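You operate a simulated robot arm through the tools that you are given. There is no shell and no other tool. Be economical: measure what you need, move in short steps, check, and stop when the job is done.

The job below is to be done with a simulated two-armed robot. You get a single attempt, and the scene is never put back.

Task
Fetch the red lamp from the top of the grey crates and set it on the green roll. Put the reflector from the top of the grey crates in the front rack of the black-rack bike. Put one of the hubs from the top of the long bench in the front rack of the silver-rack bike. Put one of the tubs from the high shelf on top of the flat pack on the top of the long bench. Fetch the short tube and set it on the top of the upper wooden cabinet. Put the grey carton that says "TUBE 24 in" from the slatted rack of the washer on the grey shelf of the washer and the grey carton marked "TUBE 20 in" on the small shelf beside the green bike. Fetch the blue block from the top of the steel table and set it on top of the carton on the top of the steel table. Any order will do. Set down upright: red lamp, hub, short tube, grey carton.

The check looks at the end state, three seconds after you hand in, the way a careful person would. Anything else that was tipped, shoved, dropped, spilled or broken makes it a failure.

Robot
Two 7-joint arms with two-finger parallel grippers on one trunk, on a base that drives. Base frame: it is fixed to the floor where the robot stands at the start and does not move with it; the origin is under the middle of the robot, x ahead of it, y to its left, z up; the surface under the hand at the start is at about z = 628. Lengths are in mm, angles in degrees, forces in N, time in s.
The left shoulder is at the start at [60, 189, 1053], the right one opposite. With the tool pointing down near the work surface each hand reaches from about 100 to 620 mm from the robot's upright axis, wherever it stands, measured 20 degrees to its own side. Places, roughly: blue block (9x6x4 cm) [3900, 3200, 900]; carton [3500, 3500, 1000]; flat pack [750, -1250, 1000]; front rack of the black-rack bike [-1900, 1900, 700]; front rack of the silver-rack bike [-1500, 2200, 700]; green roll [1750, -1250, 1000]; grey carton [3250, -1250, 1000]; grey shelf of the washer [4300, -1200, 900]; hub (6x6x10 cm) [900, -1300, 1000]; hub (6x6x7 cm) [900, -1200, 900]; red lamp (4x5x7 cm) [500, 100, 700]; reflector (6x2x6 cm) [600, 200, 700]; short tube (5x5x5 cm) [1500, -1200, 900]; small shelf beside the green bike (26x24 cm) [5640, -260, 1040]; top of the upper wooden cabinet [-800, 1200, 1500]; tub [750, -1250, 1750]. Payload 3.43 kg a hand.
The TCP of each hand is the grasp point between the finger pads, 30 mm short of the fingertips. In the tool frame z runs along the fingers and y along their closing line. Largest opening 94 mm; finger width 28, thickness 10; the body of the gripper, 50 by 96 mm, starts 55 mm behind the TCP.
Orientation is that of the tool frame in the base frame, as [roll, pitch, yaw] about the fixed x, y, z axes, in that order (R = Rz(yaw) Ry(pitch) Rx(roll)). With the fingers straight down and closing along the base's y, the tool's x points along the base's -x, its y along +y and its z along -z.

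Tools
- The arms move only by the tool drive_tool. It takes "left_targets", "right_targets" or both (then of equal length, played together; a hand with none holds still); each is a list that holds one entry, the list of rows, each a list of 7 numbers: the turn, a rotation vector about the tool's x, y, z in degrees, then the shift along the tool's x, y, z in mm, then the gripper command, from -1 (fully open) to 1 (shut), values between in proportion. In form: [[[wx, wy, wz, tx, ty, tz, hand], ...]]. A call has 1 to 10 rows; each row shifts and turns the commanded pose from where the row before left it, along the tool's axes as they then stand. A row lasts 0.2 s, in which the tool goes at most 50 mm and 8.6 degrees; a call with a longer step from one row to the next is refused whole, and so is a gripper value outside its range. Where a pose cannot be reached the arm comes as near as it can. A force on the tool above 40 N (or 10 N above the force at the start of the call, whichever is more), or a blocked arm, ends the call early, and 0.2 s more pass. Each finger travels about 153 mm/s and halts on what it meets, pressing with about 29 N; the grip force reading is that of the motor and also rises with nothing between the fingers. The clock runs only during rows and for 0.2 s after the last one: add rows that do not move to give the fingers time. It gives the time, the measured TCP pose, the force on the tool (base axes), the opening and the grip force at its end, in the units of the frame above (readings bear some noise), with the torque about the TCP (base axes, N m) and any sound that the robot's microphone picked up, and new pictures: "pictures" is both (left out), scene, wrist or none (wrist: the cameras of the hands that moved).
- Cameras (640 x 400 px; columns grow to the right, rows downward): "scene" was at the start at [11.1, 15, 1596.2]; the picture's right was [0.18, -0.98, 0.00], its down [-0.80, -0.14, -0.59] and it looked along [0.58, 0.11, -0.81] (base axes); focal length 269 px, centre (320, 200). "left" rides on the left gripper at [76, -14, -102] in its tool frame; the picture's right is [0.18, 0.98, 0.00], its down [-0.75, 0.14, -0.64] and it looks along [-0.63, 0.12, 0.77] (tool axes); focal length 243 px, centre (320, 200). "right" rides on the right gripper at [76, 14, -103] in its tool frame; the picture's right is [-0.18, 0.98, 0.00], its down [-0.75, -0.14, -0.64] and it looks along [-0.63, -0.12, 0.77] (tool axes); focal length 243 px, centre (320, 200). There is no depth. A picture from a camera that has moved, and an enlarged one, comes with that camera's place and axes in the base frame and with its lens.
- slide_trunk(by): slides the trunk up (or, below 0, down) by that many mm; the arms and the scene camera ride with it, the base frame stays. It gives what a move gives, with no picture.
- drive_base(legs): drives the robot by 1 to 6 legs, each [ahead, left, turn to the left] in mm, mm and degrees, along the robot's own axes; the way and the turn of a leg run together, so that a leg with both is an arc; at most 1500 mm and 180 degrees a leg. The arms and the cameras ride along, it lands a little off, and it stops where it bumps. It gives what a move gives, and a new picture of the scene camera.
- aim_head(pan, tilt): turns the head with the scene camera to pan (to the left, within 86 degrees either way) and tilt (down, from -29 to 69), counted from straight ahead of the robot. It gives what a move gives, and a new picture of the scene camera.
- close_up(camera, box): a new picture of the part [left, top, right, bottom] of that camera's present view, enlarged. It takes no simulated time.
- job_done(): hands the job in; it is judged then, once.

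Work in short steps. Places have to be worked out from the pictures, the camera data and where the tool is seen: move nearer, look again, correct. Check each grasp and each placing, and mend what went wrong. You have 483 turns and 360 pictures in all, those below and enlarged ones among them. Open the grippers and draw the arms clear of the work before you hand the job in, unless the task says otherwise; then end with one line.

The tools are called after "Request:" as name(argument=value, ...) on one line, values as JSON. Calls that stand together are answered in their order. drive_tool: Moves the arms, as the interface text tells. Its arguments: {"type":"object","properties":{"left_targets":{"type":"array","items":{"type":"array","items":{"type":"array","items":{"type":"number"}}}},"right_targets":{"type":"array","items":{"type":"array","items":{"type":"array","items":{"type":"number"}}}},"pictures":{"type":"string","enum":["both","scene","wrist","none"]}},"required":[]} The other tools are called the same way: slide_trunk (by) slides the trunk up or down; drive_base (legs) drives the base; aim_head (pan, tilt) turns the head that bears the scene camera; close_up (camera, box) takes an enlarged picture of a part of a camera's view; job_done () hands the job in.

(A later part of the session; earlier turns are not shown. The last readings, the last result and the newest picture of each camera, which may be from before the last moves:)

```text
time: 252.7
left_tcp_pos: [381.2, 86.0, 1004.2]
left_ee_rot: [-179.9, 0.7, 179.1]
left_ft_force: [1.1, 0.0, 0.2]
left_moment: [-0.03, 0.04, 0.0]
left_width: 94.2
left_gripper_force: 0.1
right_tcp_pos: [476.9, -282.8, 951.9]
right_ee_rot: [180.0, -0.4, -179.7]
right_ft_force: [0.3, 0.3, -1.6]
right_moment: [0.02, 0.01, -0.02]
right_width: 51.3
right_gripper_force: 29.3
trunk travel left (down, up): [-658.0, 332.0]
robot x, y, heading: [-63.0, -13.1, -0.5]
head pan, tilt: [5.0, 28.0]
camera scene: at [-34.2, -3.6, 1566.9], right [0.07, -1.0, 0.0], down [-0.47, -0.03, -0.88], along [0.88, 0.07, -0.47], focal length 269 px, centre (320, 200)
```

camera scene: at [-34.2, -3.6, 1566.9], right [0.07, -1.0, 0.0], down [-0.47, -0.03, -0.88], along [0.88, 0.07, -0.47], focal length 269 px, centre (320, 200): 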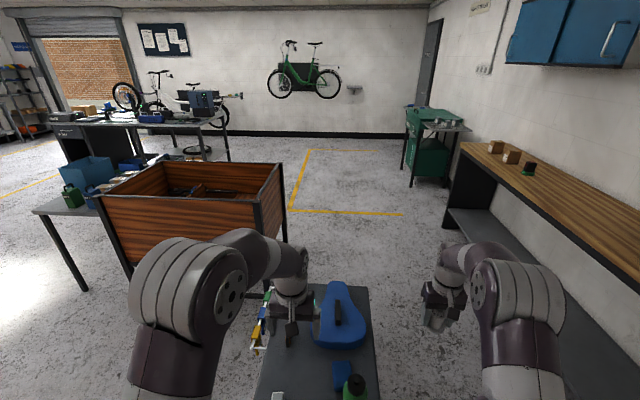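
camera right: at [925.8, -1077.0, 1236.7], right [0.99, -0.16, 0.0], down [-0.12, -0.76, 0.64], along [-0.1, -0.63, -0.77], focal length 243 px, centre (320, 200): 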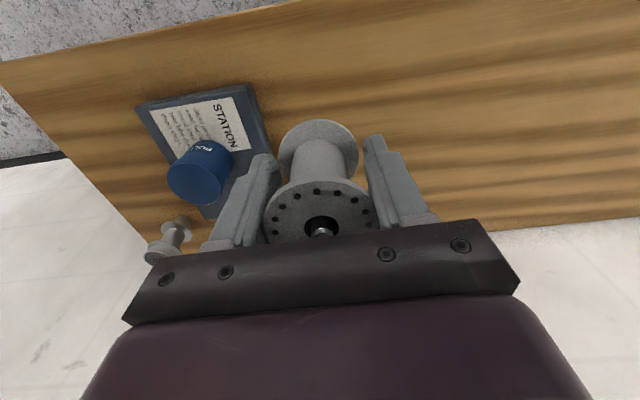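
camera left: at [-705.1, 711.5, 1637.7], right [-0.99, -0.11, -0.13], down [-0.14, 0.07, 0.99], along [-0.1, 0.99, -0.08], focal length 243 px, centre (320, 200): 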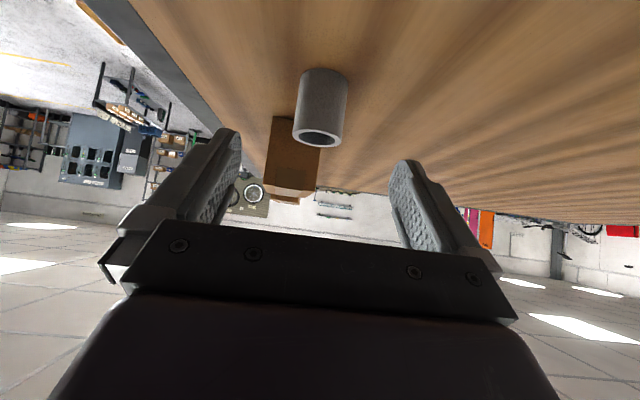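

Move base 55 forward, 40 left, then the left hand above the reflector.

Request:
drive_base(legs=[[55, 45, 0]])

Request:
drive_tool(left_targets=[[[0, 0, 0, -30, 5, 20, -1], [0, 0, 0, -40, 5, 25, -1], [0, 0, 0, -40, 5, 30, -1], [0, 0, 0, -30, 3, 35, -1], [0, 0, 0, 0, 0, 35, -1], [0, 0, 0, 0, 0, 0, -1]]], pictures="wrist")

```text
time: 253.7
left_tcp_pos: [437.9, 132.1, 1002.4]
left_ee_rot: [-179.9, 0.7, 179.0]
left_ft_force: [0.0, -0.4, -0.8]
left_moment: [-0.04, 0.03, 0.0]
left_width: 93.9
left_gripper_force: 0.0
right_tcp_pos: [532.8, -237.7, 952.7]
right_ee_rot: [-179.9, -0.4, -179.6]
right_ft_force: [-0.1, 0.4, -1.0]
right_moment: [-0.04, 0.03, -0.01]
right_width: 51.4
right_gripper_force: 29.1
trunk travel left (down, up): [-658.0, 332.0]
robot x, y, heading: [-10.1, 31.3, -0.8]
head pan, tilt: [5.0, 28.0]
camera scene: at [22.6, 41.9, 1566.9], right [0.07, -1.0, 0.0], down [-0.47, -0.04, -0.88], along [0.88, 0.07, -0.47], focal length 269 px, centre (320, 200)
```

scene: 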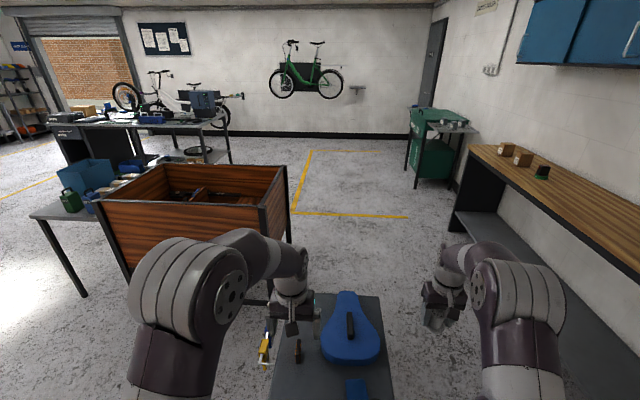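

```text
refused: row 3 steps farther than a row can; nothing moved
```

Request:
drive_tool(left_targets=[[[0, 0, 0, -30, 5, 20, -1], [0, 0, 0, -38, 5, 25, -1], [0, 0, 0, -38, 5, 30, -1], [0, 0, 0, -30, 3, 35, -1], [0, 0, 0, 0, 0, 35, -1], [0, 0, 0, 0, 0, 0, -1]]], pictures="wrist")

```text
time: 255.1
left_tcp_pos: [575.1, 144.3, 861.4]
left_ee_rot: [-179.9, 0.8, 179.0]
left_ft_force: [-0.4, 0.2, 0.1]
left_moment: [-0.02, 0.0, 0.0]
left_width: 94.2
left_gripper_force: 0.2
right_tcp_pos: [532.1, -238.0, 952.1]
right_ee_rot: [180.0, -0.4, -179.5]
right_ft_force: [-0.9, 0.4, -1.4]
right_moment: [-0.02, 0.03, -0.01]
right_width: 51.6
right_gripper_force: 28.9
trunk travel left (down, up): [-658.0, 332.0]
robot x, y, heading: [-10.5, 31.4, -0.7]
head pan, tilt: [5.0, 28.0]
camera left: at [496.8, 133.5, 961.0], right [-0.17, 0.99, 0.0], down [0.75, 0.13, 0.65], along [0.64, 0.11, -0.76], focal length 243 px, centre (320, 200)
```

left: 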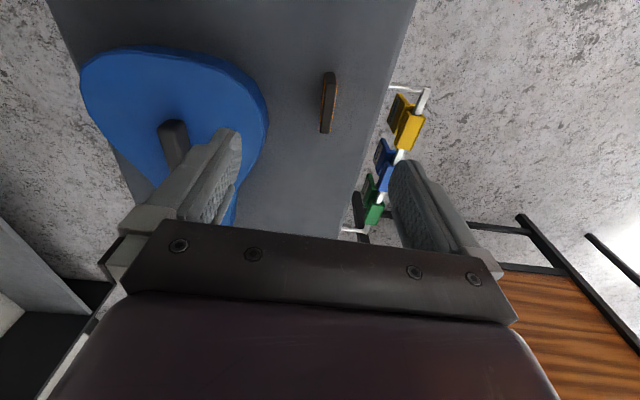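

Request:
close_up(camera="left", box=[270, 50, 390, 150])

```text
4.00 times, centred on (330, 100) of left
camera zoom: at [496.8, 133.5, 961.0], right [-0.17, 0.99, 0.0], down [0.75, 0.13, 0.65], along [0.64, 0.11, -0.76], focal length 970 px, centre (280, 600)
```

zoom: 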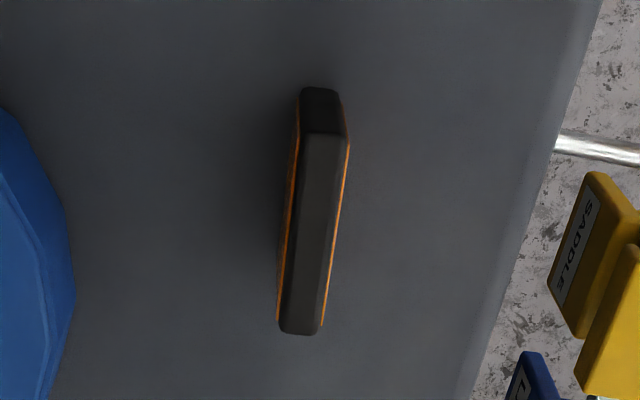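

The reflector is upright at [595,159], yaw about +4°. I'll use a half-open hand to clear the saddle and go down.

Request:
drive_tool(left_targets=[[[0, 0, -5, -20, 15, 0, -0.1], [0, 0, 0, 0, 0, 40, -0.1], [0, 0, 0, 0, 0, 40, -0.1], [0, 0, 0, 0, 0, 20, -0.1], [0, 0, 0, 0, 0, 0, -0.1]]], pictures="wrist")

```text
time: 256.3
left_tcp_pos: [596.2, 160.3, 760.0]
left_ee_rot: [-179.9, 0.8, -175.9]
left_ft_force: [0.2, -0.5, -0.4]
left_moment: [0.0, 0.0, 0.03]
left_width: 51.8
left_gripper_force: 0.0
right_tcp_pos: [532.8, -237.2, 951.9]
right_ee_rot: [-179.9, -0.4, -179.5]
right_ft_force: [0.1, -0.7, -1.9]
right_moment: [-0.01, 0.0, -0.02]
right_width: 51.6
right_gripper_force: 28.9
trunk travel left (down, up): [-658.0, 332.0]
robot x, y, heading: [-8.7, 28.9, -0.8]
head pan, tilt: [5.0, 28.0]
camera left: at [519.9, 141.9, 861.2], right [-0.25, 0.97, 0.0], down [0.73, 0.2, 0.65], along [0.63, 0.16, -0.76], focal length 243 px, centre (320, 200)
```

left: 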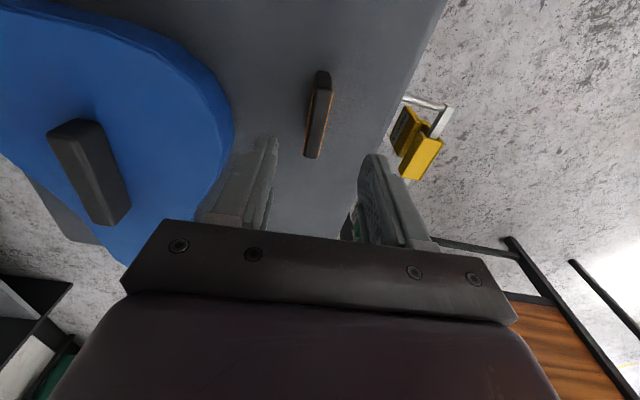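

Request:
drive_tool(left_targets=[[[0, 0, 0, 0, -3, 30, -0.1], [0, 0, 0, 0, 0, 35, -0.1], [0, 0, 0, 0, 0, 28, -0.1], [0, 0, 0, 0, 0, 0, -0.1], [0, 0, 0, 0, 0, 0, 0.3], [0, 0, 0, 0, 0, 0, 0.6], [0, 0, 0, 0, 0, 0, 1], [0, 0, 0, 0, 0, 0, 1]]], pictures="wrist")

```text
time: 258.1
left_tcp_pos: [597.1, 157.4, 667.4]
left_ee_rot: [-179.9, 0.7, -175.9]
left_ft_force: [0.2, 0.2, 0.1]
left_moment: [0.01, 0.04, 0.0]
left_width: 16.4
left_gripper_force: 29.0
right_tcp_pos: [533.3, -238.2, 952.9]
right_ee_rot: [180.0, -0.4, -179.6]
right_ft_force: [0.6, -0.9, -1.9]
right_moment: [0.03, -0.01, -0.03]
right_width: 51.8
right_gripper_force: 29.1
trunk travel left (down, up): [-658.0, 332.0]
robot x, y, heading: [-8.0, 27.1, -0.7]
head pan, tilt: [5.0, 28.0]
camera left: at [521.6, 138.7, 769.1], right [-0.25, 0.97, 0.0], down [0.73, 0.2, 0.65], along [0.63, 0.16, -0.76], focal length 243 px, centre (320, 200)
```

left: 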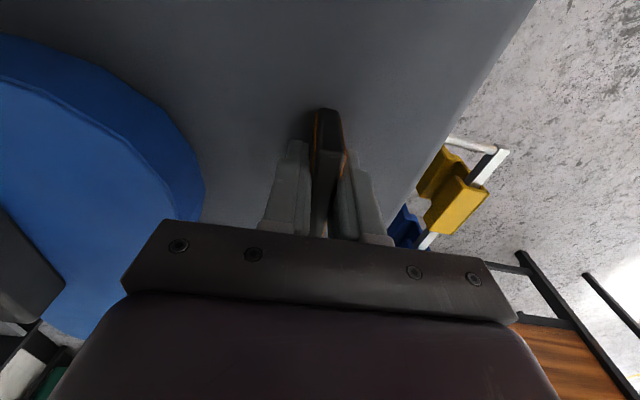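

Gripped (16 mm). Lift gently to a travel height.

Request:
drive_tool(left_targets=[[[0, 0, 0, 0, 0, -6, 1], [0, 0, 0, 0, 0, -15, 1], [0, 0, 0, 0, 0, -25, 1], [0, 0, 0, 0, 0, -30, 1], [0, 0, 0, 0, 0, -30, 1], [0, 0, 0, 0, 0, -30, 1], [0, 0, 0, 20, 0, -30, 1], [0, 0, 0, 30, 0, -30, 1], [0, 0, 0, 30, 0, -20, 1], [0, 0, 0, 20, 0, -10, 1]]], pictures="wrist")

```text
time: 260.3
left_tcp_pos: [494.4, 151.4, 892.2]
left_ee_rot: [-179.9, 0.8, -176.0]
left_ft_force: [0.0, 0.7, 0.5]
left_moment: [0.02, -0.01, 0.0]
left_width: 16.2
left_gripper_force: 28.8
right_tcp_pos: [532.2, -238.3, 952.5]
right_ee_rot: [179.9, -0.3, -179.6]
right_ft_force: [-0.2, 0.4, -1.5]
right_moment: [0.02, 0.02, -0.01]
right_width: 51.3
right_gripper_force: 29.1
trunk travel left (down, up): [-658.0, 332.0]
robot x, y, heading: [-4.1, 33.5, -0.5]
head pan, tilt: [5.0, 28.0]
camera left: at [417.7, 132.8, 992.6], right [-0.25, 0.97, -0.01], down [0.73, 0.2, 0.65], along [0.63, 0.16, -0.76], focal length 243 px, centre (320, 200)
```

left: 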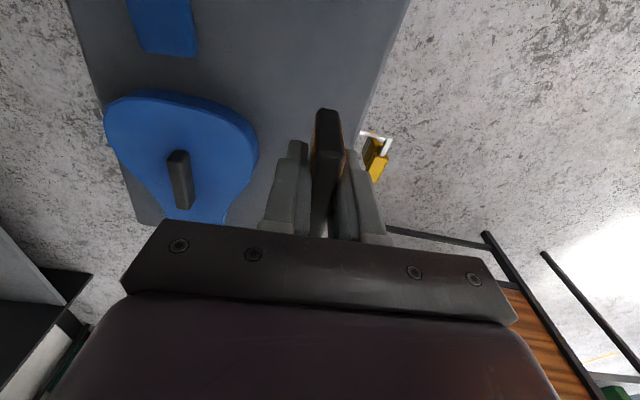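

Reflector held. I'll drive to the aisle and look north to plan a way round the bikes.

Request:
slide_trunk(by=100)

Request:
drive_base(legs=[[-150, 0, 0], [0, 0, 90], [700, 0, 0]])

Request:
aim_head(pan=-25, tilt=25)

Request:
aim_head(pan=15, tilt=25)

```text
time: 261.6
left_tcp_pos: [496.1, 152.9, 991.5]
left_ee_rot: [-180.0, 0.7, -175.9]
left_ft_force: [0.8, -0.1, -0.4]
left_moment: [0.0, 0.01, -0.01]
left_width: 16.4
left_gripper_force: 29.1
right_tcp_pos: [533.0, -238.6, 1051.9]
right_ee_rot: [-180.0, -0.4, -179.6]
right_ft_force: [-0.4, 0.4, -1.4]
right_moment: [-0.01, -0.02, -0.03]
right_width: 51.1
right_gripper_force: 29.2
trunk travel left (down, up): [-758.0, 232.0]
robot x, y, heading: [-8.8, 30.7, -0.7]
head pan, tilt: [5.0, 28.0]
```

```text
time: 270.3
left_tcp_pos: [-271.4, 1232.4, 991.5]
left_ee_rot: [-179.9, 0.8, -86.1]
left_ft_force: [0.7, 0.0, 0.0]
left_moment: [0.01, -0.01, -0.02]
left_width: 16.3
left_gripper_force: 28.7
right_tcp_pos: [118.7, 1269.3, 1052.3]
right_ee_rot: [179.9, -0.4, -89.6]
right_ft_force: [0.3, -0.3, -1.5]
right_moment: [-0.03, -0.01, -0.01]
right_width: 51.6
right_gripper_force: 29.1
trunk travel left (down, up): [-758.0, 232.0]
robot x, y, heading: [-152.4, 728.6, 89.2]
head pan, tilt: [5.0, 28.0]
camera scene: at [-159.7, 761.6, 1666.9], right [1.0, 0.07, 0.0], down [0.03, -0.47, -0.88], along [-0.06, 0.88, -0.47], focal length 269 px, centre (320, 200)
```

scene: 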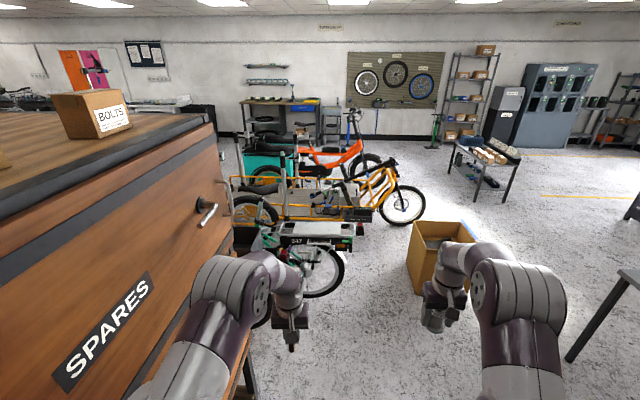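

```text
time: 271.2
left_tcp_pos: [-270.8, 1231.8, 991.9]
left_ee_rot: [-179.9, 0.8, -86.0]
left_ft_force: [-0.2, 0.0, -0.4]
left_moment: [0.0, -0.02, -0.01]
left_width: 16.1
left_gripper_force: 29.1
right_tcp_pos: [118.7, 1269.1, 1052.2]
right_ee_rot: [-180.0, -0.4, -89.7]
right_ft_force: [0.3, -0.4, -1.6]
right_moment: [0.01, -0.03, 0.02]
right_width: 51.7
right_gripper_force: 29.0
trunk travel left (down, up): [-758.0, 232.0]
robot x, y, heading: [-149.8, 726.4, 89.4]
head pan, tilt: [-25.0, 25.0]
camera scene: at [-113.0, 753.5, 1671.7], right [0.9, -0.43, 0.0], down [-0.18, -0.38, -0.91], along [0.39, 0.82, -0.42], focal length 269 px, centre (320, 200)
```

scene: 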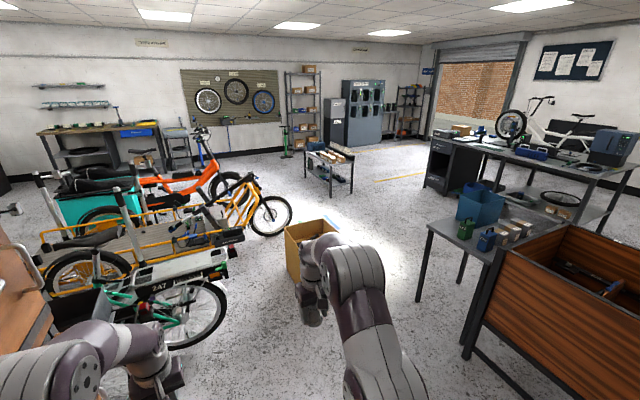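

```text
time: 272.3
left_tcp_pos: [-270.7, 1232.2, 991.2]
left_ee_rot: [-179.9, 0.8, -86.0]
left_ft_force: [0.0, -0.2, -0.9]
left_moment: [0.01, -0.04, -0.02]
left_width: 16.2
left_gripper_force: 28.9
right_tcp_pos: [118.9, 1270.2, 1052.8]
right_ee_rot: [180.0, -0.4, -89.6]
right_ft_force: [-0.6, 0.0, -1.7]
right_moment: [0.0, -0.01, 0.01]
right_width: 51.8
right_gripper_force: 29.0
trunk travel left (down, up): [-758.0, 232.0]
robot x, y, heading: [-153.4, 728.8, 89.1]
head pan, tilt: [15.0, 25.0]
camera scene: at [-175.5, 760.1, 1671.7], right [0.97, 0.24, 0.0], down [0.1, -0.41, -0.91], along [-0.22, 0.88, -0.42], focal length 269 px, centre (320, 200)
```

scene: 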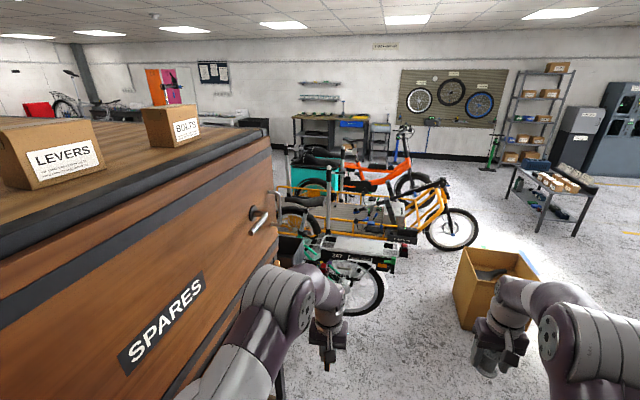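

I can thread between the cardboard box and the grey table, heading about 38°. I'll raise the hands a bit and drive it in steps.

Request:
slide_trunk(by=150)

Request:
drive_base(legs=[[0, 0, -50.7], [600, 0, 0], [0, 343, 0], [500, 0, 0]])

Request:
aim_head(pan=0, tilt=45)

```text
time: 274.1
left_tcp_pos: [-271.0, 1232.0, 1140.8]
left_ee_rot: [-180.0, 0.7, -86.0]
left_ft_force: [0.0, -0.3, -1.4]
left_moment: [-0.02, -0.02, -0.01]
left_width: 16.2
left_gripper_force: 29.2
right_tcp_pos: [118.2, 1270.9, 1202.8]
right_ee_rot: [-180.0, -0.4, -89.7]
right_ft_force: [-0.3, 0.8, -1.5]
right_moment: [-0.03, 0.0, 0.01]
right_width: 51.5
right_gripper_force: 29.3
trunk travel left (down, up): [-908.0, 82.0]
robot x, y, heading: [-152.0, 728.8, 89.4]
head pan, tilt: [15.0, 25.0]
```

```text
time: 284.1
left_tcp_pos: [813.5, 2097.0, 1141.3]
left_ee_rot: [-179.9, 0.8, -136.7]
left_ft_force: [-0.5, 0.9, 0.2]
left_moment: [-0.02, 0.0, -0.01]
left_width: 16.6
left_gripper_force: 28.6
right_tcp_pos: [1087.8, 1818.2, 1202.6]
right_ee_rot: [180.0, -0.3, -140.5]
right_ft_force: [0.2, -0.4, -1.3]
right_moment: [0.01, -0.02, 0.05]
right_width: 51.3
right_gripper_force: 29.2
trunk travel left (down, up): [-908.0, 82.0]
robot x, y, heading: [494.9, 1684.0, 38.5]
head pan, tilt: [15.0, 25.0]
camera scene: at [505.0, 1723.1, 1821.8], right [0.8, -0.6, 0.0], down [-0.25, -0.34, -0.91], along [0.54, 0.73, -0.42], focal length 269 px, centre (320, 200)
```

scene: 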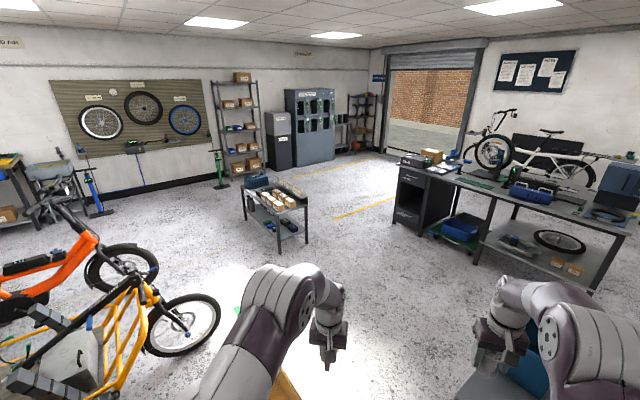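

```text
time: 284.9
left_tcp_pos: [814.0, 2097.4, 1141.3]
left_ee_rot: [-179.9, 0.6, -136.7]
left_ft_force: [0.4, 0.1, -0.1]
left_moment: [-0.03, -0.03, 0.0]
left_width: 16.2
left_gripper_force: 28.9
right_tcp_pos: [1088.9, 1819.9, 1201.7]
right_ee_rot: [-179.9, -0.4, -140.4]
right_ft_force: [0.2, -0.3, -1.4]
right_moment: [-0.04, -0.01, 0.0]
right_width: 51.7
right_gripper_force: 28.9
trunk travel left (down, up): [-908.0, 82.0]
robot x, y, heading: [497.9, 1687.5, 38.3]
head pan, tilt: [0.0, 45.0]
camera scene: at [515.6, 1701.1, 1791.2], right [0.62, -0.78, 0.0], down [-0.55, -0.44, -0.71], along [0.55, 0.44, -0.71], focal length 269 px, centre (320, 200)
```

scene: 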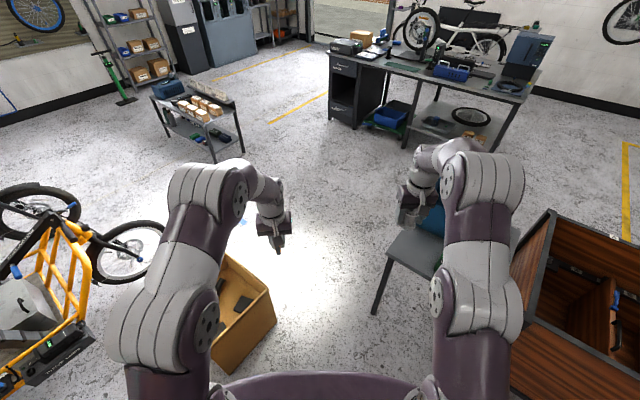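

The gap is roughly from 260 left to 380 right of my axis, so I'll shift 60 right and go straight through.

Request:
drive_base(legs=[[0, -60, 0], [700, 0, 0]])

```text
time: 289.4
left_tcp_pos: [1403.5, 2487.6, 1141.2]
left_ee_rot: [-180.0, 0.8, -136.7]
left_ft_force: [-0.2, 0.7, 0.0]
left_moment: [0.01, -0.01, -0.01]
left_width: 16.3
left_gripper_force: 29.3
right_tcp_pos: [1678.8, 2208.3, 1203.3]
right_ee_rot: [-180.0, -0.3, -140.4]
right_ft_force: [-1.4, 0.0, -2.3]
right_moment: [-0.03, 0.01, 0.02]
right_width: 51.6
right_gripper_force: 29.4
trunk travel left (down, up): [-908.0, 82.0]
robot x, y, heading: [1089.3, 2079.3, 38.3]
head pan, tilt: [0.0, 45.0]
camera scene: at [1103.8, 2091.0, 1791.2], right [0.62, -0.78, 0.0], down [-0.55, -0.44, -0.71], along [0.55, 0.44, -0.71], focal length 269 px, centre (320, 200)
```

scene: 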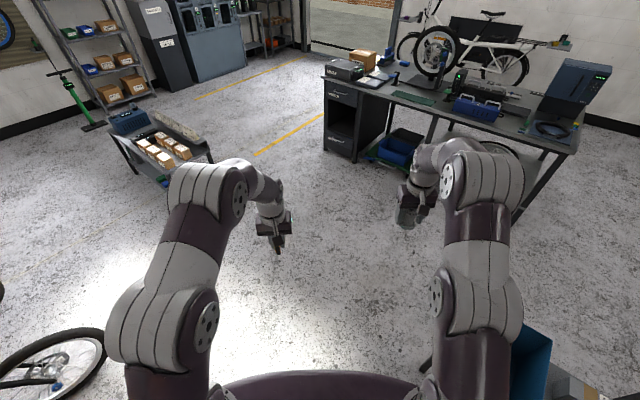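

Clear. Continue: out of the gap, turn north, and go up the aisle.

Request:
drive_base(legs=[[450, 0, 0], [0, 0, 51.7], [550, 0, 0], [0, 330, 0], [1200, 0, 0], [1100, 0, 0]])

Request:
aim_head(pan=70, tilt=25)

```text
time: 309.9
left_tcp_pos: [1017.7, 5728.4, 1141.4]
left_ee_rot: [180.0, 0.8, -85.9]
left_ft_force: [0.3, 0.6, -0.6]
left_moment: [0.0, 0.01, 0.0]
left_width: 16.4
left_gripper_force: 28.7
right_tcp_pos: [1408.3, 5767.0, 1203.7]
right_ee_rot: [-179.9, -0.3, -89.9]
right_ft_force: [0.6, 0.0, -1.4]
right_moment: [0.02, 0.0, 0.0]
right_width: 51.3
right_gripper_force: 28.7
trunk travel left (down, up): [-908.0, 82.0]
robot x, y, heading: [1138.0, 5223.4, 89.3]
head pan, tilt: [0.0, 45.0]
camera scene: at [1137.1, 5247.4, 1791.1], right [1.0, -0.01, 0.0], down [-0.01, -0.71, -0.71], along [0.01, 0.71, -0.71], focal length 269 px, centre (320, 200)
```

scene: 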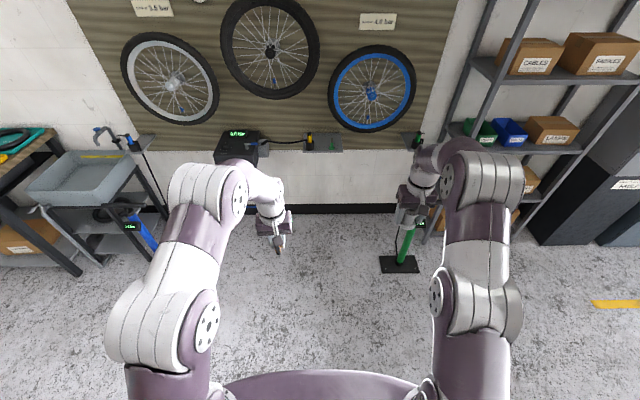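

```text
time: 311.4
left_tcp_pos: [1017.5, 5729.1, 1141.5]
left_ee_rot: [-179.9, 0.6, -85.9]
left_ft_force: [0.2, -0.4, -0.1]
left_moment: [-0.02, -0.01, -0.01]
left_width: 16.2
left_gripper_force: 29.2
right_tcp_pos: [1408.3, 5767.0, 1202.5]
right_ee_rot: [-180.0, -0.4, -89.6]
right_ft_force: [0.3, -0.1, -1.2]
right_moment: [-0.02, -0.02, -0.01]
right_width: 51.4
right_gripper_force: 29.0
trunk travel left (down, up): [-908.0, 82.0]
robot x, y, heading: [1136.2, 5224.3, 89.3]
head pan, tilt: [70.0, 25.0]
camera scene: at [1049.9, 5199.7, 1821.7], right [0.36, 0.93, 0.0], down [0.4, -0.15, -0.91], along [-0.85, 0.32, -0.42], focal length 269 px, centre (320, 200)
```

scene: 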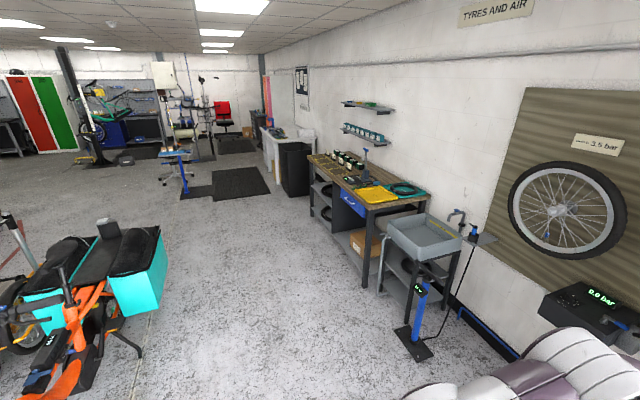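

The corridor along y≈5250 to the west is open. Turn west and drive.

Request:
drive_base(legs=[[0, 0, 91], [1500, 0, 0], [1500, 0, 0]])

Request:
aim_head(pan=45, tilt=25)

```text
time: 329.6
left_tcp_pos: [-2357.3, 5063.4, 1142.6]
left_ee_rot: [-179.9, 0.8, 5.4]
left_ft_force: [-0.2, 0.0, -0.3]
left_moment: [-0.03, 0.01, 0.04]
left_width: 16.2
left_gripper_force: 29.1
right_tcp_pos: [-2404.3, 5453.3, 1202.2]
right_ee_rot: [180.0, -0.4, 1.8]
right_ft_force: [0.9, 0.3, -2.2]
right_moment: [0.01, 0.02, -0.01]
right_width: 51.4
right_gripper_force: 29.2
trunk travel left (down, up): [-908.0, 82.0]
robot x, y, heading: [-1860.1, 5198.5, -179.0]
head pan, tilt: [70.0, 25.0]
camera scene: at [-1827.2, 5112.4, 1821.7], right [-0.94, 0.33, 0.0], down [0.14, 0.4, -0.91], along [-0.3, -0.86, -0.42], focal length 269 px, centre (320, 200)
```

scene: 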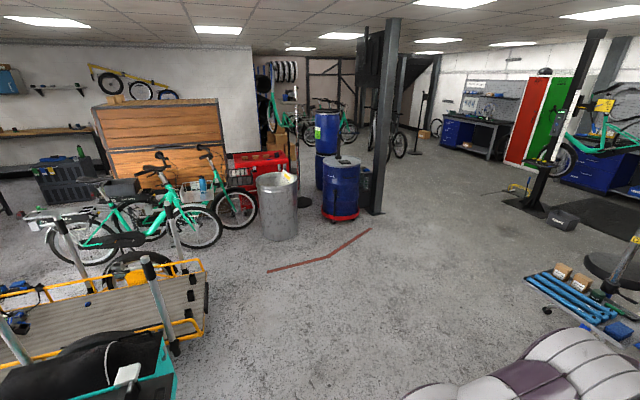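

```text
time: 330.5
left_tcp_pos: [-2357.1, 5063.0, 1141.6]
left_ee_rot: [-179.9, 0.7, 5.4]
left_ft_force: [0.4, 0.2, -1.1]
left_moment: [0.0, 0.0, 0.04]
left_width: 16.5
left_gripper_force: 28.7
right_tcp_pos: [-2404.6, 5451.6, 1202.8]
right_ee_rot: [-180.0, -0.4, 1.7]
right_ft_force: [-0.7, 0.2, -2.4]
right_moment: [-0.01, -0.01, -0.01]
right_width: 51.5
right_gripper_force: 29.6
trunk travel left (down, up): [-908.0, 82.0]
robot x, y, heading: [-1857.3, 5198.6, -179.3]
head pan, tilt: [45.0, 25.0]
camera scene: at [-1861.7, 5133.4, 1821.7], right [-0.72, 0.7, 0.0], down [0.3, 0.3, -0.91], along [-0.63, -0.65, -0.42], focal length 269 px, centre (320, 200)
```

scene: 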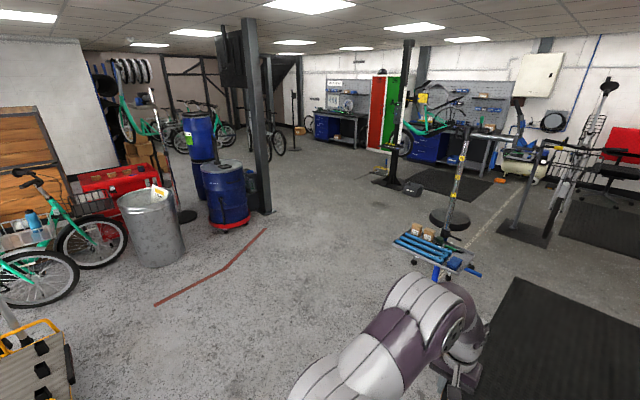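

Now I see the green bikes with silver and black front racks. I'll turn south and approach, keeping west of the yellow bike's tail.

Request:
drive_base(legs=[[0, 0, 89], [0, -170, 0], [1450, 0, 0], [500, 0, 0]])

Request:
aim_head(pan=15, tilt=35)

```text
time: 345.2
left_tcp_pos: [-1924.6, 2740.5, 1142.3]
left_ee_rot: [-179.9, 0.8, 94.1]
left_ft_force: [0.5, -0.2, 0.2]
left_moment: [0.0, 0.01, -0.03]
left_width: 16.4
left_gripper_force: 28.9
right_tcp_pos: [-2316.6, 2702.1, 1202.6]
right_ee_rot: [-179.9, -0.3, 90.2]
right_ft_force: [0.5, 0.7, -1.1]
right_moment: [-0.01, -0.01, 0.01]
right_width: 51.5
right_gripper_force: 28.9
trunk travel left (down, up): [-908.0, 82.0]
robot x, y, heading: [-2044.5, 3245.5, -90.8]
head pan, tilt: [45.0, 25.0]
camera scene: at [-1981.1, 3239.8, 1821.7], right [-0.72, -0.7, 0.0], down [-0.29, 0.3, -0.91], along [0.63, -0.65, -0.42], focal length 269 px, centre (320, 200)
```

scene: 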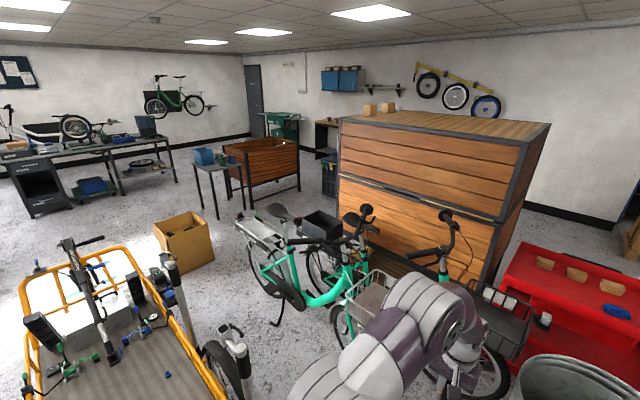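

```text
time: 346.1
left_tcp_pos: [-1925.5, 2739.6, 1141.7]
left_ee_rot: [-179.8, 0.9, 93.9]
left_ft_force: [0.0, -0.4, -0.4]
left_moment: [-0.01, -0.01, -0.02]
left_width: 16.5
left_gripper_force: 29.0
right_tcp_pos: [-2314.9, 2702.5, 1202.8]
right_ee_rot: [179.9, -0.3, 90.3]
right_ft_force: [-0.2, 0.4, -2.1]
right_moment: [0.03, -0.01, 0.02]
right_width: 51.3
right_gripper_force: 28.9
trunk travel left (down, up): [-908.0, 82.0]
robot x, y, heading: [-2046.9, 3241.6, -91.0]
head pan, tilt: [15.0, 35.0]
camera scene: at [-2023.7, 3219.1, 1806.0], right [-0.97, -0.25, 0.0], down [-0.14, 0.56, -0.82], along [0.2, -0.79, -0.57], focal length 269 px, centre (320, 200)
```

scene: 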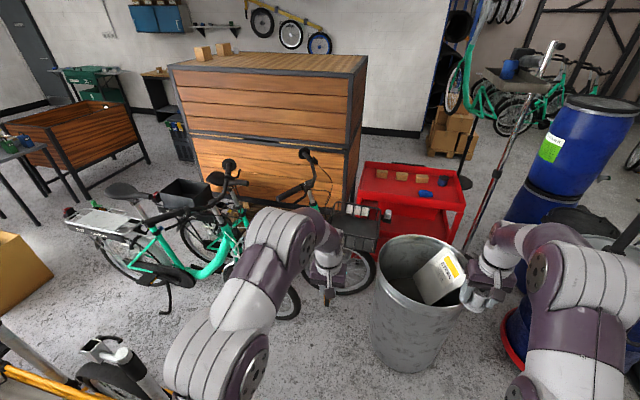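

Silver rack is near [-1410,2235], black rack near [-1950,1985]. I'll move into position so the right hand (hub) faces the silver rack.

Request:
drive_base(legs=[[300, 0, 0], [0, 0, 61]])

Request:
aim_head(pan=-20, tilt=45)

```text
time: 350.8
left_tcp_pos: [-1549.3, 2806.5, 1141.5]
left_ee_rot: [-179.9, 0.7, 155.1]
left_ft_force: [0.9, 1.2, -1.0]
left_moment: [-0.01, -0.03, 0.04]
left_width: 16.3
left_gripper_force: 29.0
right_tcp_pos: [-1704.7, 2446.2, 1201.5]
right_ee_rot: [-179.9, -0.4, 151.5]
right_ft_force: [0.1, 0.3, -1.8]
right_moment: [0.01, 0.02, -0.04]
right_width: 51.6
right_gripper_force: 28.6
trunk travel left (down, up): [-908.0, 82.0]
robot x, y, heading: [-2045.5, 2943.6, -29.5]
head pan, tilt: [15.0, 35.0]
camera scene: at [-2016.7, 2953.2, 1805.9], right [-0.25, -0.97, 0.0], down [-0.56, 0.14, -0.82], along [0.79, -0.21, -0.57], focal length 269 px, centre (320, 200)
```

scene: 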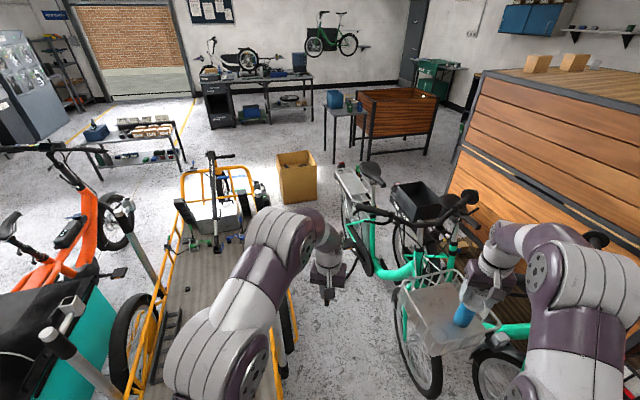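

```text
time: 351.9
left_tcp_pos: [-1549.5, 2807.0, 1141.0]
left_ee_rot: [-179.8, 0.9, 155.2]
left_ft_force: [0.1, -0.1, -0.4]
left_moment: [-0.02, -0.03, 0.03]
left_width: 16.2
left_gripper_force: 28.3
right_tcp_pos: [-1704.3, 2446.7, 1202.4]
right_ee_rot: [180.0, -0.4, 151.5]
right_ft_force: [-0.1, -0.1, -1.5]
right_moment: [-0.01, -0.01, 0.01]
right_width: 51.4
right_gripper_force: 28.6
trunk travel left (down, up): [-908.0, 82.0]
robot x, y, heading: [-2052.2, 2944.1, -29.7]
head pan, tilt: [-20.0, 45.0]
camera scene: at [-2049.1, 2913.8, 1791.1], right [-0.76, -0.65, 0.0], down [-0.46, 0.54, -0.71], along [0.46, -0.54, -0.71], focal length 269 px, centre (320, 200)
```

scene: 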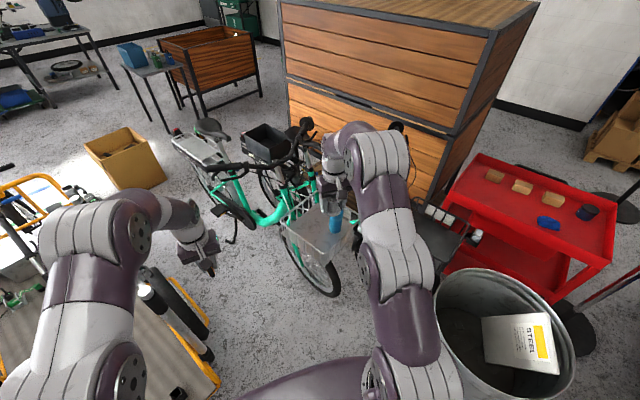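

Request:
close_up(camera="scene", box=[260, 160, 400, 310])

```text
2.67 times, centred on (330, 235) of scene
camera zoom: at [-2049.1, 2913.8, 1791.1], right [-0.76, -0.65, 0.0], down [-0.46, 0.54, -0.71], along [0.46, -0.54, -0.71], focal length 716 px, centre (293, 107)
```

zoom: 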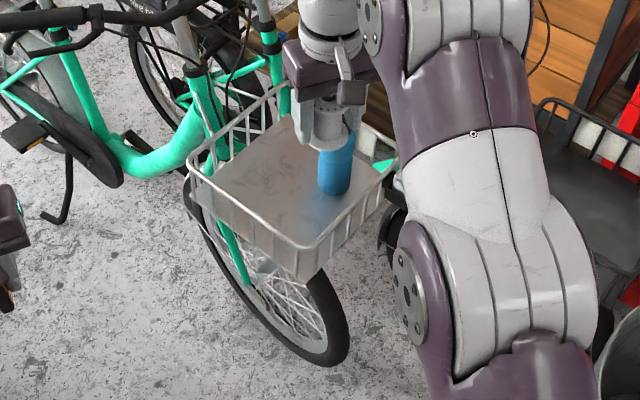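

The silver rack is a tray about 280×270 centred near [-1500,2265], with a blue bottle at [-1560,2218]. I'll reposition farther from the yellow bike so the hub hangs over a free part of the tray.

Request:
drive_base(legs=[[249, -231, 0], [0, 0, 20]])

Request:
drive_tool(right_targets=[[[0, 0, 0, 0, 0, 0, 1]]], pictures="wrist")

```text
time: 355.1
left_tcp_pos: [-1431.7, 2659.7, 1141.3]
left_ee_rot: [-179.9, 0.8, 175.0]
left_ft_force: [0.3, -0.3, -0.4]
left_moment: [0.02, 0.0, -0.03]
left_width: 16.4
left_gripper_force: 28.7
right_tcp_pos: [-1457.4, 2268.6, 1203.2]
right_ee_rot: [179.9, -0.3, 171.3]
right_ft_force: [-0.2, 0.4, -2.2]
right_moment: [0.01, -0.02, 0.0]
right_width: 51.6
right_gripper_force: 28.8
trunk travel left (down, up): [-908.0, 82.0]
robot x, y, heading: [-1951.0, 2621.3, -9.9]
head pan, tilt: [-20.0, 45.0]
camera scene: at [-1938.3, 2591.7, 1791.1], right [-0.5, -0.87, 0.0], down [-0.61, 0.35, -0.71], along [0.61, -0.35, -0.71], focal length 269 px, centre (320, 200)
```

scene: 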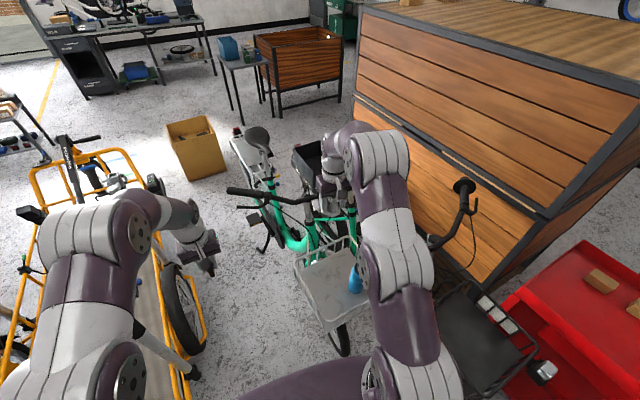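

```text
time: 355.5
left_tcp_pos: [-1432.2, 2659.5, 1140.8]
left_ee_rot: [-179.9, 0.7, 175.0]
left_ft_force: [0.5, 0.8, -0.3]
left_moment: [0.03, -0.01, -0.03]
left_width: 16.5
left_gripper_force: 28.9
right_tcp_pos: [-1456.0, 2269.1, 1203.3]
right_ee_rot: [180.0, -0.4, 171.2]
right_ft_force: [-0.6, -0.8, -0.8]
right_moment: [0.01, 0.01, 0.01]
right_width: 51.9
right_gripper_force: 29.5
trunk travel left (down, up): [-908.0, 82.0]
robot x, y, heading: [-1948.4, 2620.2, -9.8]
head pan, tilt: [-20.0, 45.0]
camera right: at [-1527.3, 2293.2, 1305.5], right [0.33, 0.94, 0.0], down [0.73, -0.25, 0.64], along [0.6, -0.21, -0.77], focal length 243 px, centre (320, 200)
```

right: 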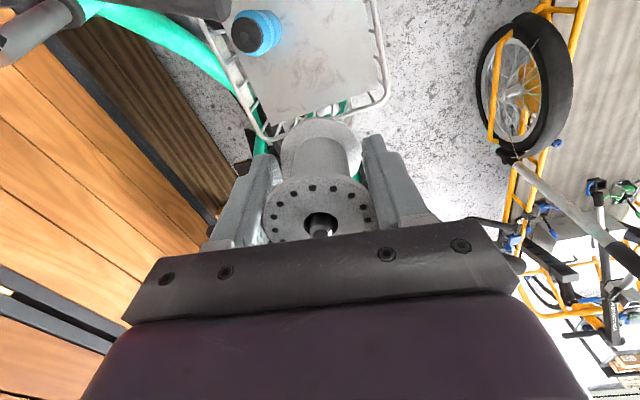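

The hub is over the tray's interior. I'll shift it to [-1430,2280] and lower.

Request:
drive_tool(right_targets=[[[0, 0, 0, -8, 5, 0, 1], [0, 0, 0, -10, 6, 0, 1], [0, 0, 0, -6, 4, 0, 1], [0, 0, 0, 0, 0, 0, 1]]], pictures="none")

Request:
slide_trunk(by=-300)

Request:
drive_tool(right_targets=[[[0, 0, 0, 0, 0, 0, 1]]], pictures="both")

```text
time: 356.5
left_tcp_pos: [-1431.7, 2660.6, 1140.7]
left_ee_rot: [-179.9, 0.8, 175.1]
left_ft_force: [0.3, 0.5, 0.0]
left_moment: [-0.02, 0.01, 0.0]
left_width: 16.4
left_gripper_force: 29.1
right_tcp_pos: [-1443.9, 2285.2, 1192.3]
right_ee_rot: [-179.9, -0.4, 171.3]
right_ft_force: [0.0, 0.1, -1.4]
right_moment: [0.01, -0.03, 0.02]
right_width: 51.8
right_gripper_force: 28.9
right hand out of reach, approached as far as the arm can: row 1, 2, 3
trunk travel left (down, up): [-908.0, 82.0]
robot x, y, heading: [-1947.9, 2617.9, -9.6]
head pan, tilt: [-20.0, 45.0]
```

```text
time: 359.5
left_tcp_pos: [-1432.5, 2660.2, 842.0]
left_ee_rot: [-179.9, 0.8, 175.1]
left_ft_force: [0.1, 0.2, -0.3]
left_moment: [-0.01, 0.01, -0.01]
left_width: 16.0
left_gripper_force: 29.5
right_tcp_pos: [-1443.4, 2283.5, 892.7]
right_ee_rot: [-179.9, -0.3, 171.3]
right_ft_force: [-0.1, -0.5, -1.1]
right_moment: [0.03, -0.02, -0.01]
right_width: 51.6
right_gripper_force: 28.6
trunk travel left (down, up): [-608.0, 382.0]
robot x, y, heading: [-1945.2, 2620.7, -9.7]
head pan, tilt: [-20.0, 45.0]
```

```text
time: 359.9
left_tcp_pos: [-1432.4, 2659.6, 842.2]
left_ee_rot: [-179.9, 0.8, 175.0]
left_ft_force: [0.6, 0.2, 0.3]
left_moment: [0.02, -0.02, -0.02]
left_width: 16.5
left_gripper_force: 29.4
right_tcp_pos: [-1442.4, 2283.1, 891.6]
right_ee_rot: [-180.0, -0.3, 171.3]
right_ft_force: [-0.5, 1.2, -1.6]
right_moment: [0.02, 0.02, -0.03]
right_width: 51.6
right_gripper_force: 29.1
trunk travel left (down, up): [-608.0, 382.0]
robot x, y, heading: [-1950.5, 2622.0, -9.8]
head pan, tilt: [-20.0, 45.0]
camera scene: at [-1937.9, 2592.0, 1491.1], right [-0.5, -0.87, 0.0], down [-0.61, 0.35, -0.71], along [0.61, -0.35, -0.71], focal length 269 px, centre (320, 200)
camera right: at [-1514.4, 2308.8, 995.3], right [0.33, 0.94, 0.0], down [0.73, -0.25, 0.64], along [0.6, -0.21, -0.77], focal length 243 px, centre (320, 200)
```

scene: 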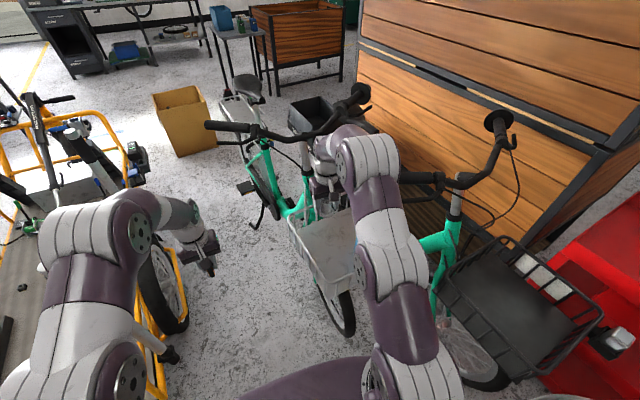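
right: 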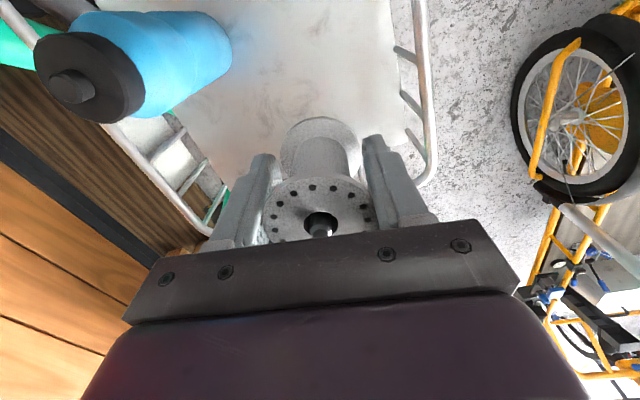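

The hub hangs over a free corner of the tray; tray floor about z≈680. Lowering.

Request:
drive_tool(right_targets=[[[0, 0, 0, 0, 0, 20, 1], [0, 0, 0, 0, 0, 30, 1], [0, 0, 0, 0, 0, 35, 1], [0, 0, 0, 0, 0, 30, 1], [0, 0, 0, 0, 0, 15, 1], [0, 0, 0, 0, 0, 0, 1]]], pictures="wrist")

```text
time: 361.3
left_tcp_pos: [-1431.3, 2659.3, 841.1]
left_ee_rot: [-179.8, 0.9, 175.1]
left_ft_force: [0.1, 1.0, 0.5]
left_moment: [-0.03, 0.0, 0.01]
left_width: 16.3
left_gripper_force: 28.8
right_tcp_pos: [-1443.4, 2285.5, 762.7]
right_ee_rot: [-179.9, -0.3, 171.3]
right_ft_force: [0.1, 0.3, -0.7]
right_moment: [0.01, 0.01, 0.03]
right_width: 51.3
right_gripper_force: 29.1
trunk travel left (down, up): [-608.0, 382.0]
robot x, y, heading: [-1949.7, 2618.5, -9.6]
head pan, tilt: [-20.0, 45.0]
camera right: at [-1515.2, 2309.0, 864.4], right [0.33, 0.94, 0.0], down [0.73, -0.25, 0.64], along [0.6, -0.21, -0.77], focal length 243 px, centre (320, 200)
```

right: 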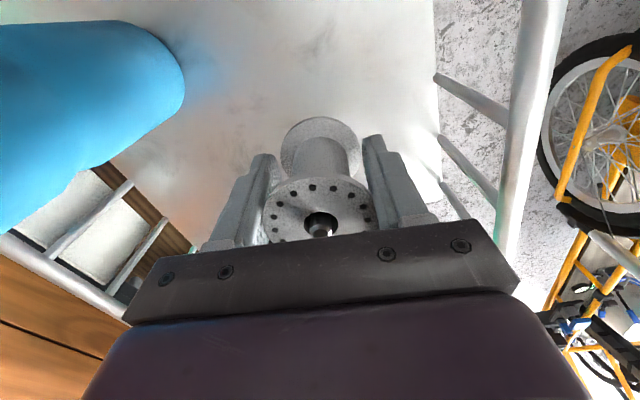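

Request:
drive_tool(right_targets=[[[0, 0, 0, 0, 0, 10, 1], [0, 0, 0, 0, 0, 10, 1], [0, 0, 0, 0, 0, 0, 1]]], pictures="none")

Request:
drive_tool(right_targets=[[[0, 0, 0, 0, 0, 5, 1], [0, 0, 0, 0, 0, 5, 1], [0, 0, 0, 0, 0, 0, 1]]], pictures="wrist")

```text
time: 362.1
left_tcp_pos: [-1431.5, 2659.9, 841.0]
left_ee_rot: [-179.9, 0.8, 175.0]
left_ft_force: [-0.4, -0.2, -0.8]
left_moment: [0.0, 0.01, -0.04]
left_width: 16.2
left_gripper_force: 29.2
right_tcp_pos: [-1444.1, 2283.6, 742.2]
right_ee_rot: [180.0, -0.3, 171.3]
right_ft_force: [-0.5, 0.9, -1.6]
right_moment: [0.0, 0.03, 0.02]
right_width: 51.6
right_gripper_force: 29.5
trunk travel left (down, up): [-608.0, 382.0]
robot x, y, heading: [-1951.0, 2618.7, -9.8]
head pan, tilt: [-20.0, 45.0]
```

```text
time: 362.9
left_tcp_pos: [-1433.0, 2659.4, 841.9]
left_ee_rot: [-179.9, 0.8, 175.0]
left_ft_force: [-0.4, 0.8, -0.5]
left_moment: [0.02, 0.01, -0.01]
left_width: 16.1
left_gripper_force: 29.6
right_tcp_pos: [-1443.3, 2283.7, 731.9]
right_ee_rot: [-179.8, -0.3, 171.3]
right_ft_force: [-1.5, 0.4, -1.7]
right_moment: [-0.02, 0.0, 0.0]
right_width: 51.5
right_gripper_force: 29.0
trunk travel left (down, up): [-608.0, 382.0]
robot x, y, heading: [-1948.7, 2621.1, -9.8]
head pan, tilt: [-20.0, 45.0]
camera right: at [-1515.5, 2308.7, 835.4], right [0.33, 0.94, 0.0], down [0.73, -0.25, 0.64], along [0.6, -0.21, -0.77], focal length 243 px, centre (320, 200)
```

right: 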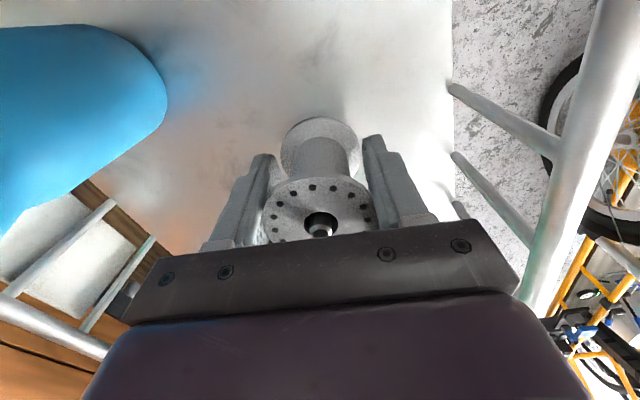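

Request:
drive_tool(right_targets=[[[0, 0, 0, 0, 0, 4, 1], [0, 0, 0, 0, 0, 4, 1], [0, 0, 0, 0, 0, 0, 1]]], pictures="none")

Request:
drive_tool(right_targets=[[[0, 0, 0, 0, 0, 4, 1], [0, 0, 0, 0, 0, 4, 1], [0, 0, 0, 0, 0, 0, 1]]], pictures="wrist")

```text
time: 363.7
left_tcp_pos: [-1432.4, 2659.7, 841.5]
left_ee_rot: [-179.9, 0.8, 175.0]
left_ft_force: [-0.2, 0.6, -0.9]
left_moment: [-0.02, 0.0, 0.02]
left_width: 16.1
left_gripper_force: 29.1
right_tcp_pos: [-1445.1, 2283.0, 723.1]
right_ee_rot: [-179.9, -0.2, 171.5]
right_ft_force: [-0.1, 0.5, -1.6]
right_moment: [0.0, 0.01, -0.02]
right_width: 51.7
right_gripper_force: 28.7
trunk travel left (down, up): [-608.0, 382.0]
robot x, y, heading: [-1949.6, 2621.7, -10.0]
head pan, tilt: [-20.0, 45.0]
```

```text
time: 364.5
left_tcp_pos: [-1431.3, 2661.3, 841.3]
left_ee_rot: [-179.8, 0.8, 175.0]
left_ft_force: [0.0, 0.2, -0.4]
left_moment: [0.0, -0.01, -0.04]
left_width: 16.0
left_gripper_force: 28.8
right_tcp_pos: [-1443.7, 2283.8, 715.8]
right_ee_rot: [-179.9, -0.4, 171.4]
right_ft_force: [-0.5, 0.5, -1.9]
right_moment: [0.01, -0.01, 0.0]
right_width: 51.6
right_gripper_force: 29.1
trunk travel left (down, up): [-608.0, 382.0]
robot x, y, heading: [-1948.6, 2622.1, -9.8]
head pan, tilt: [-20.0, 45.0]
camera right: at [-1515.9, 2308.9, 819.1], right [0.33, 0.94, 0.0], down [0.73, -0.25, 0.64], along [0.6, -0.21, -0.77], focal length 243 px, centre (320, 200)
```

right: 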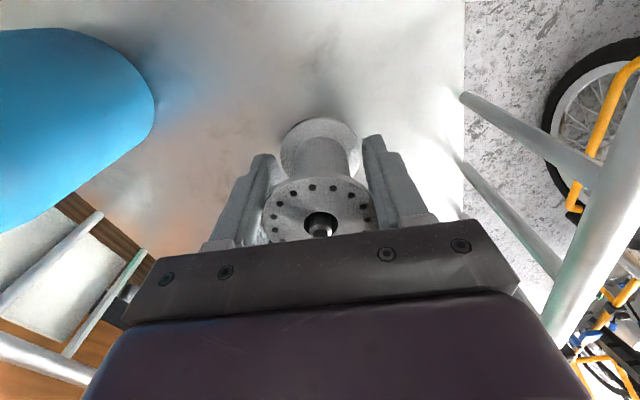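

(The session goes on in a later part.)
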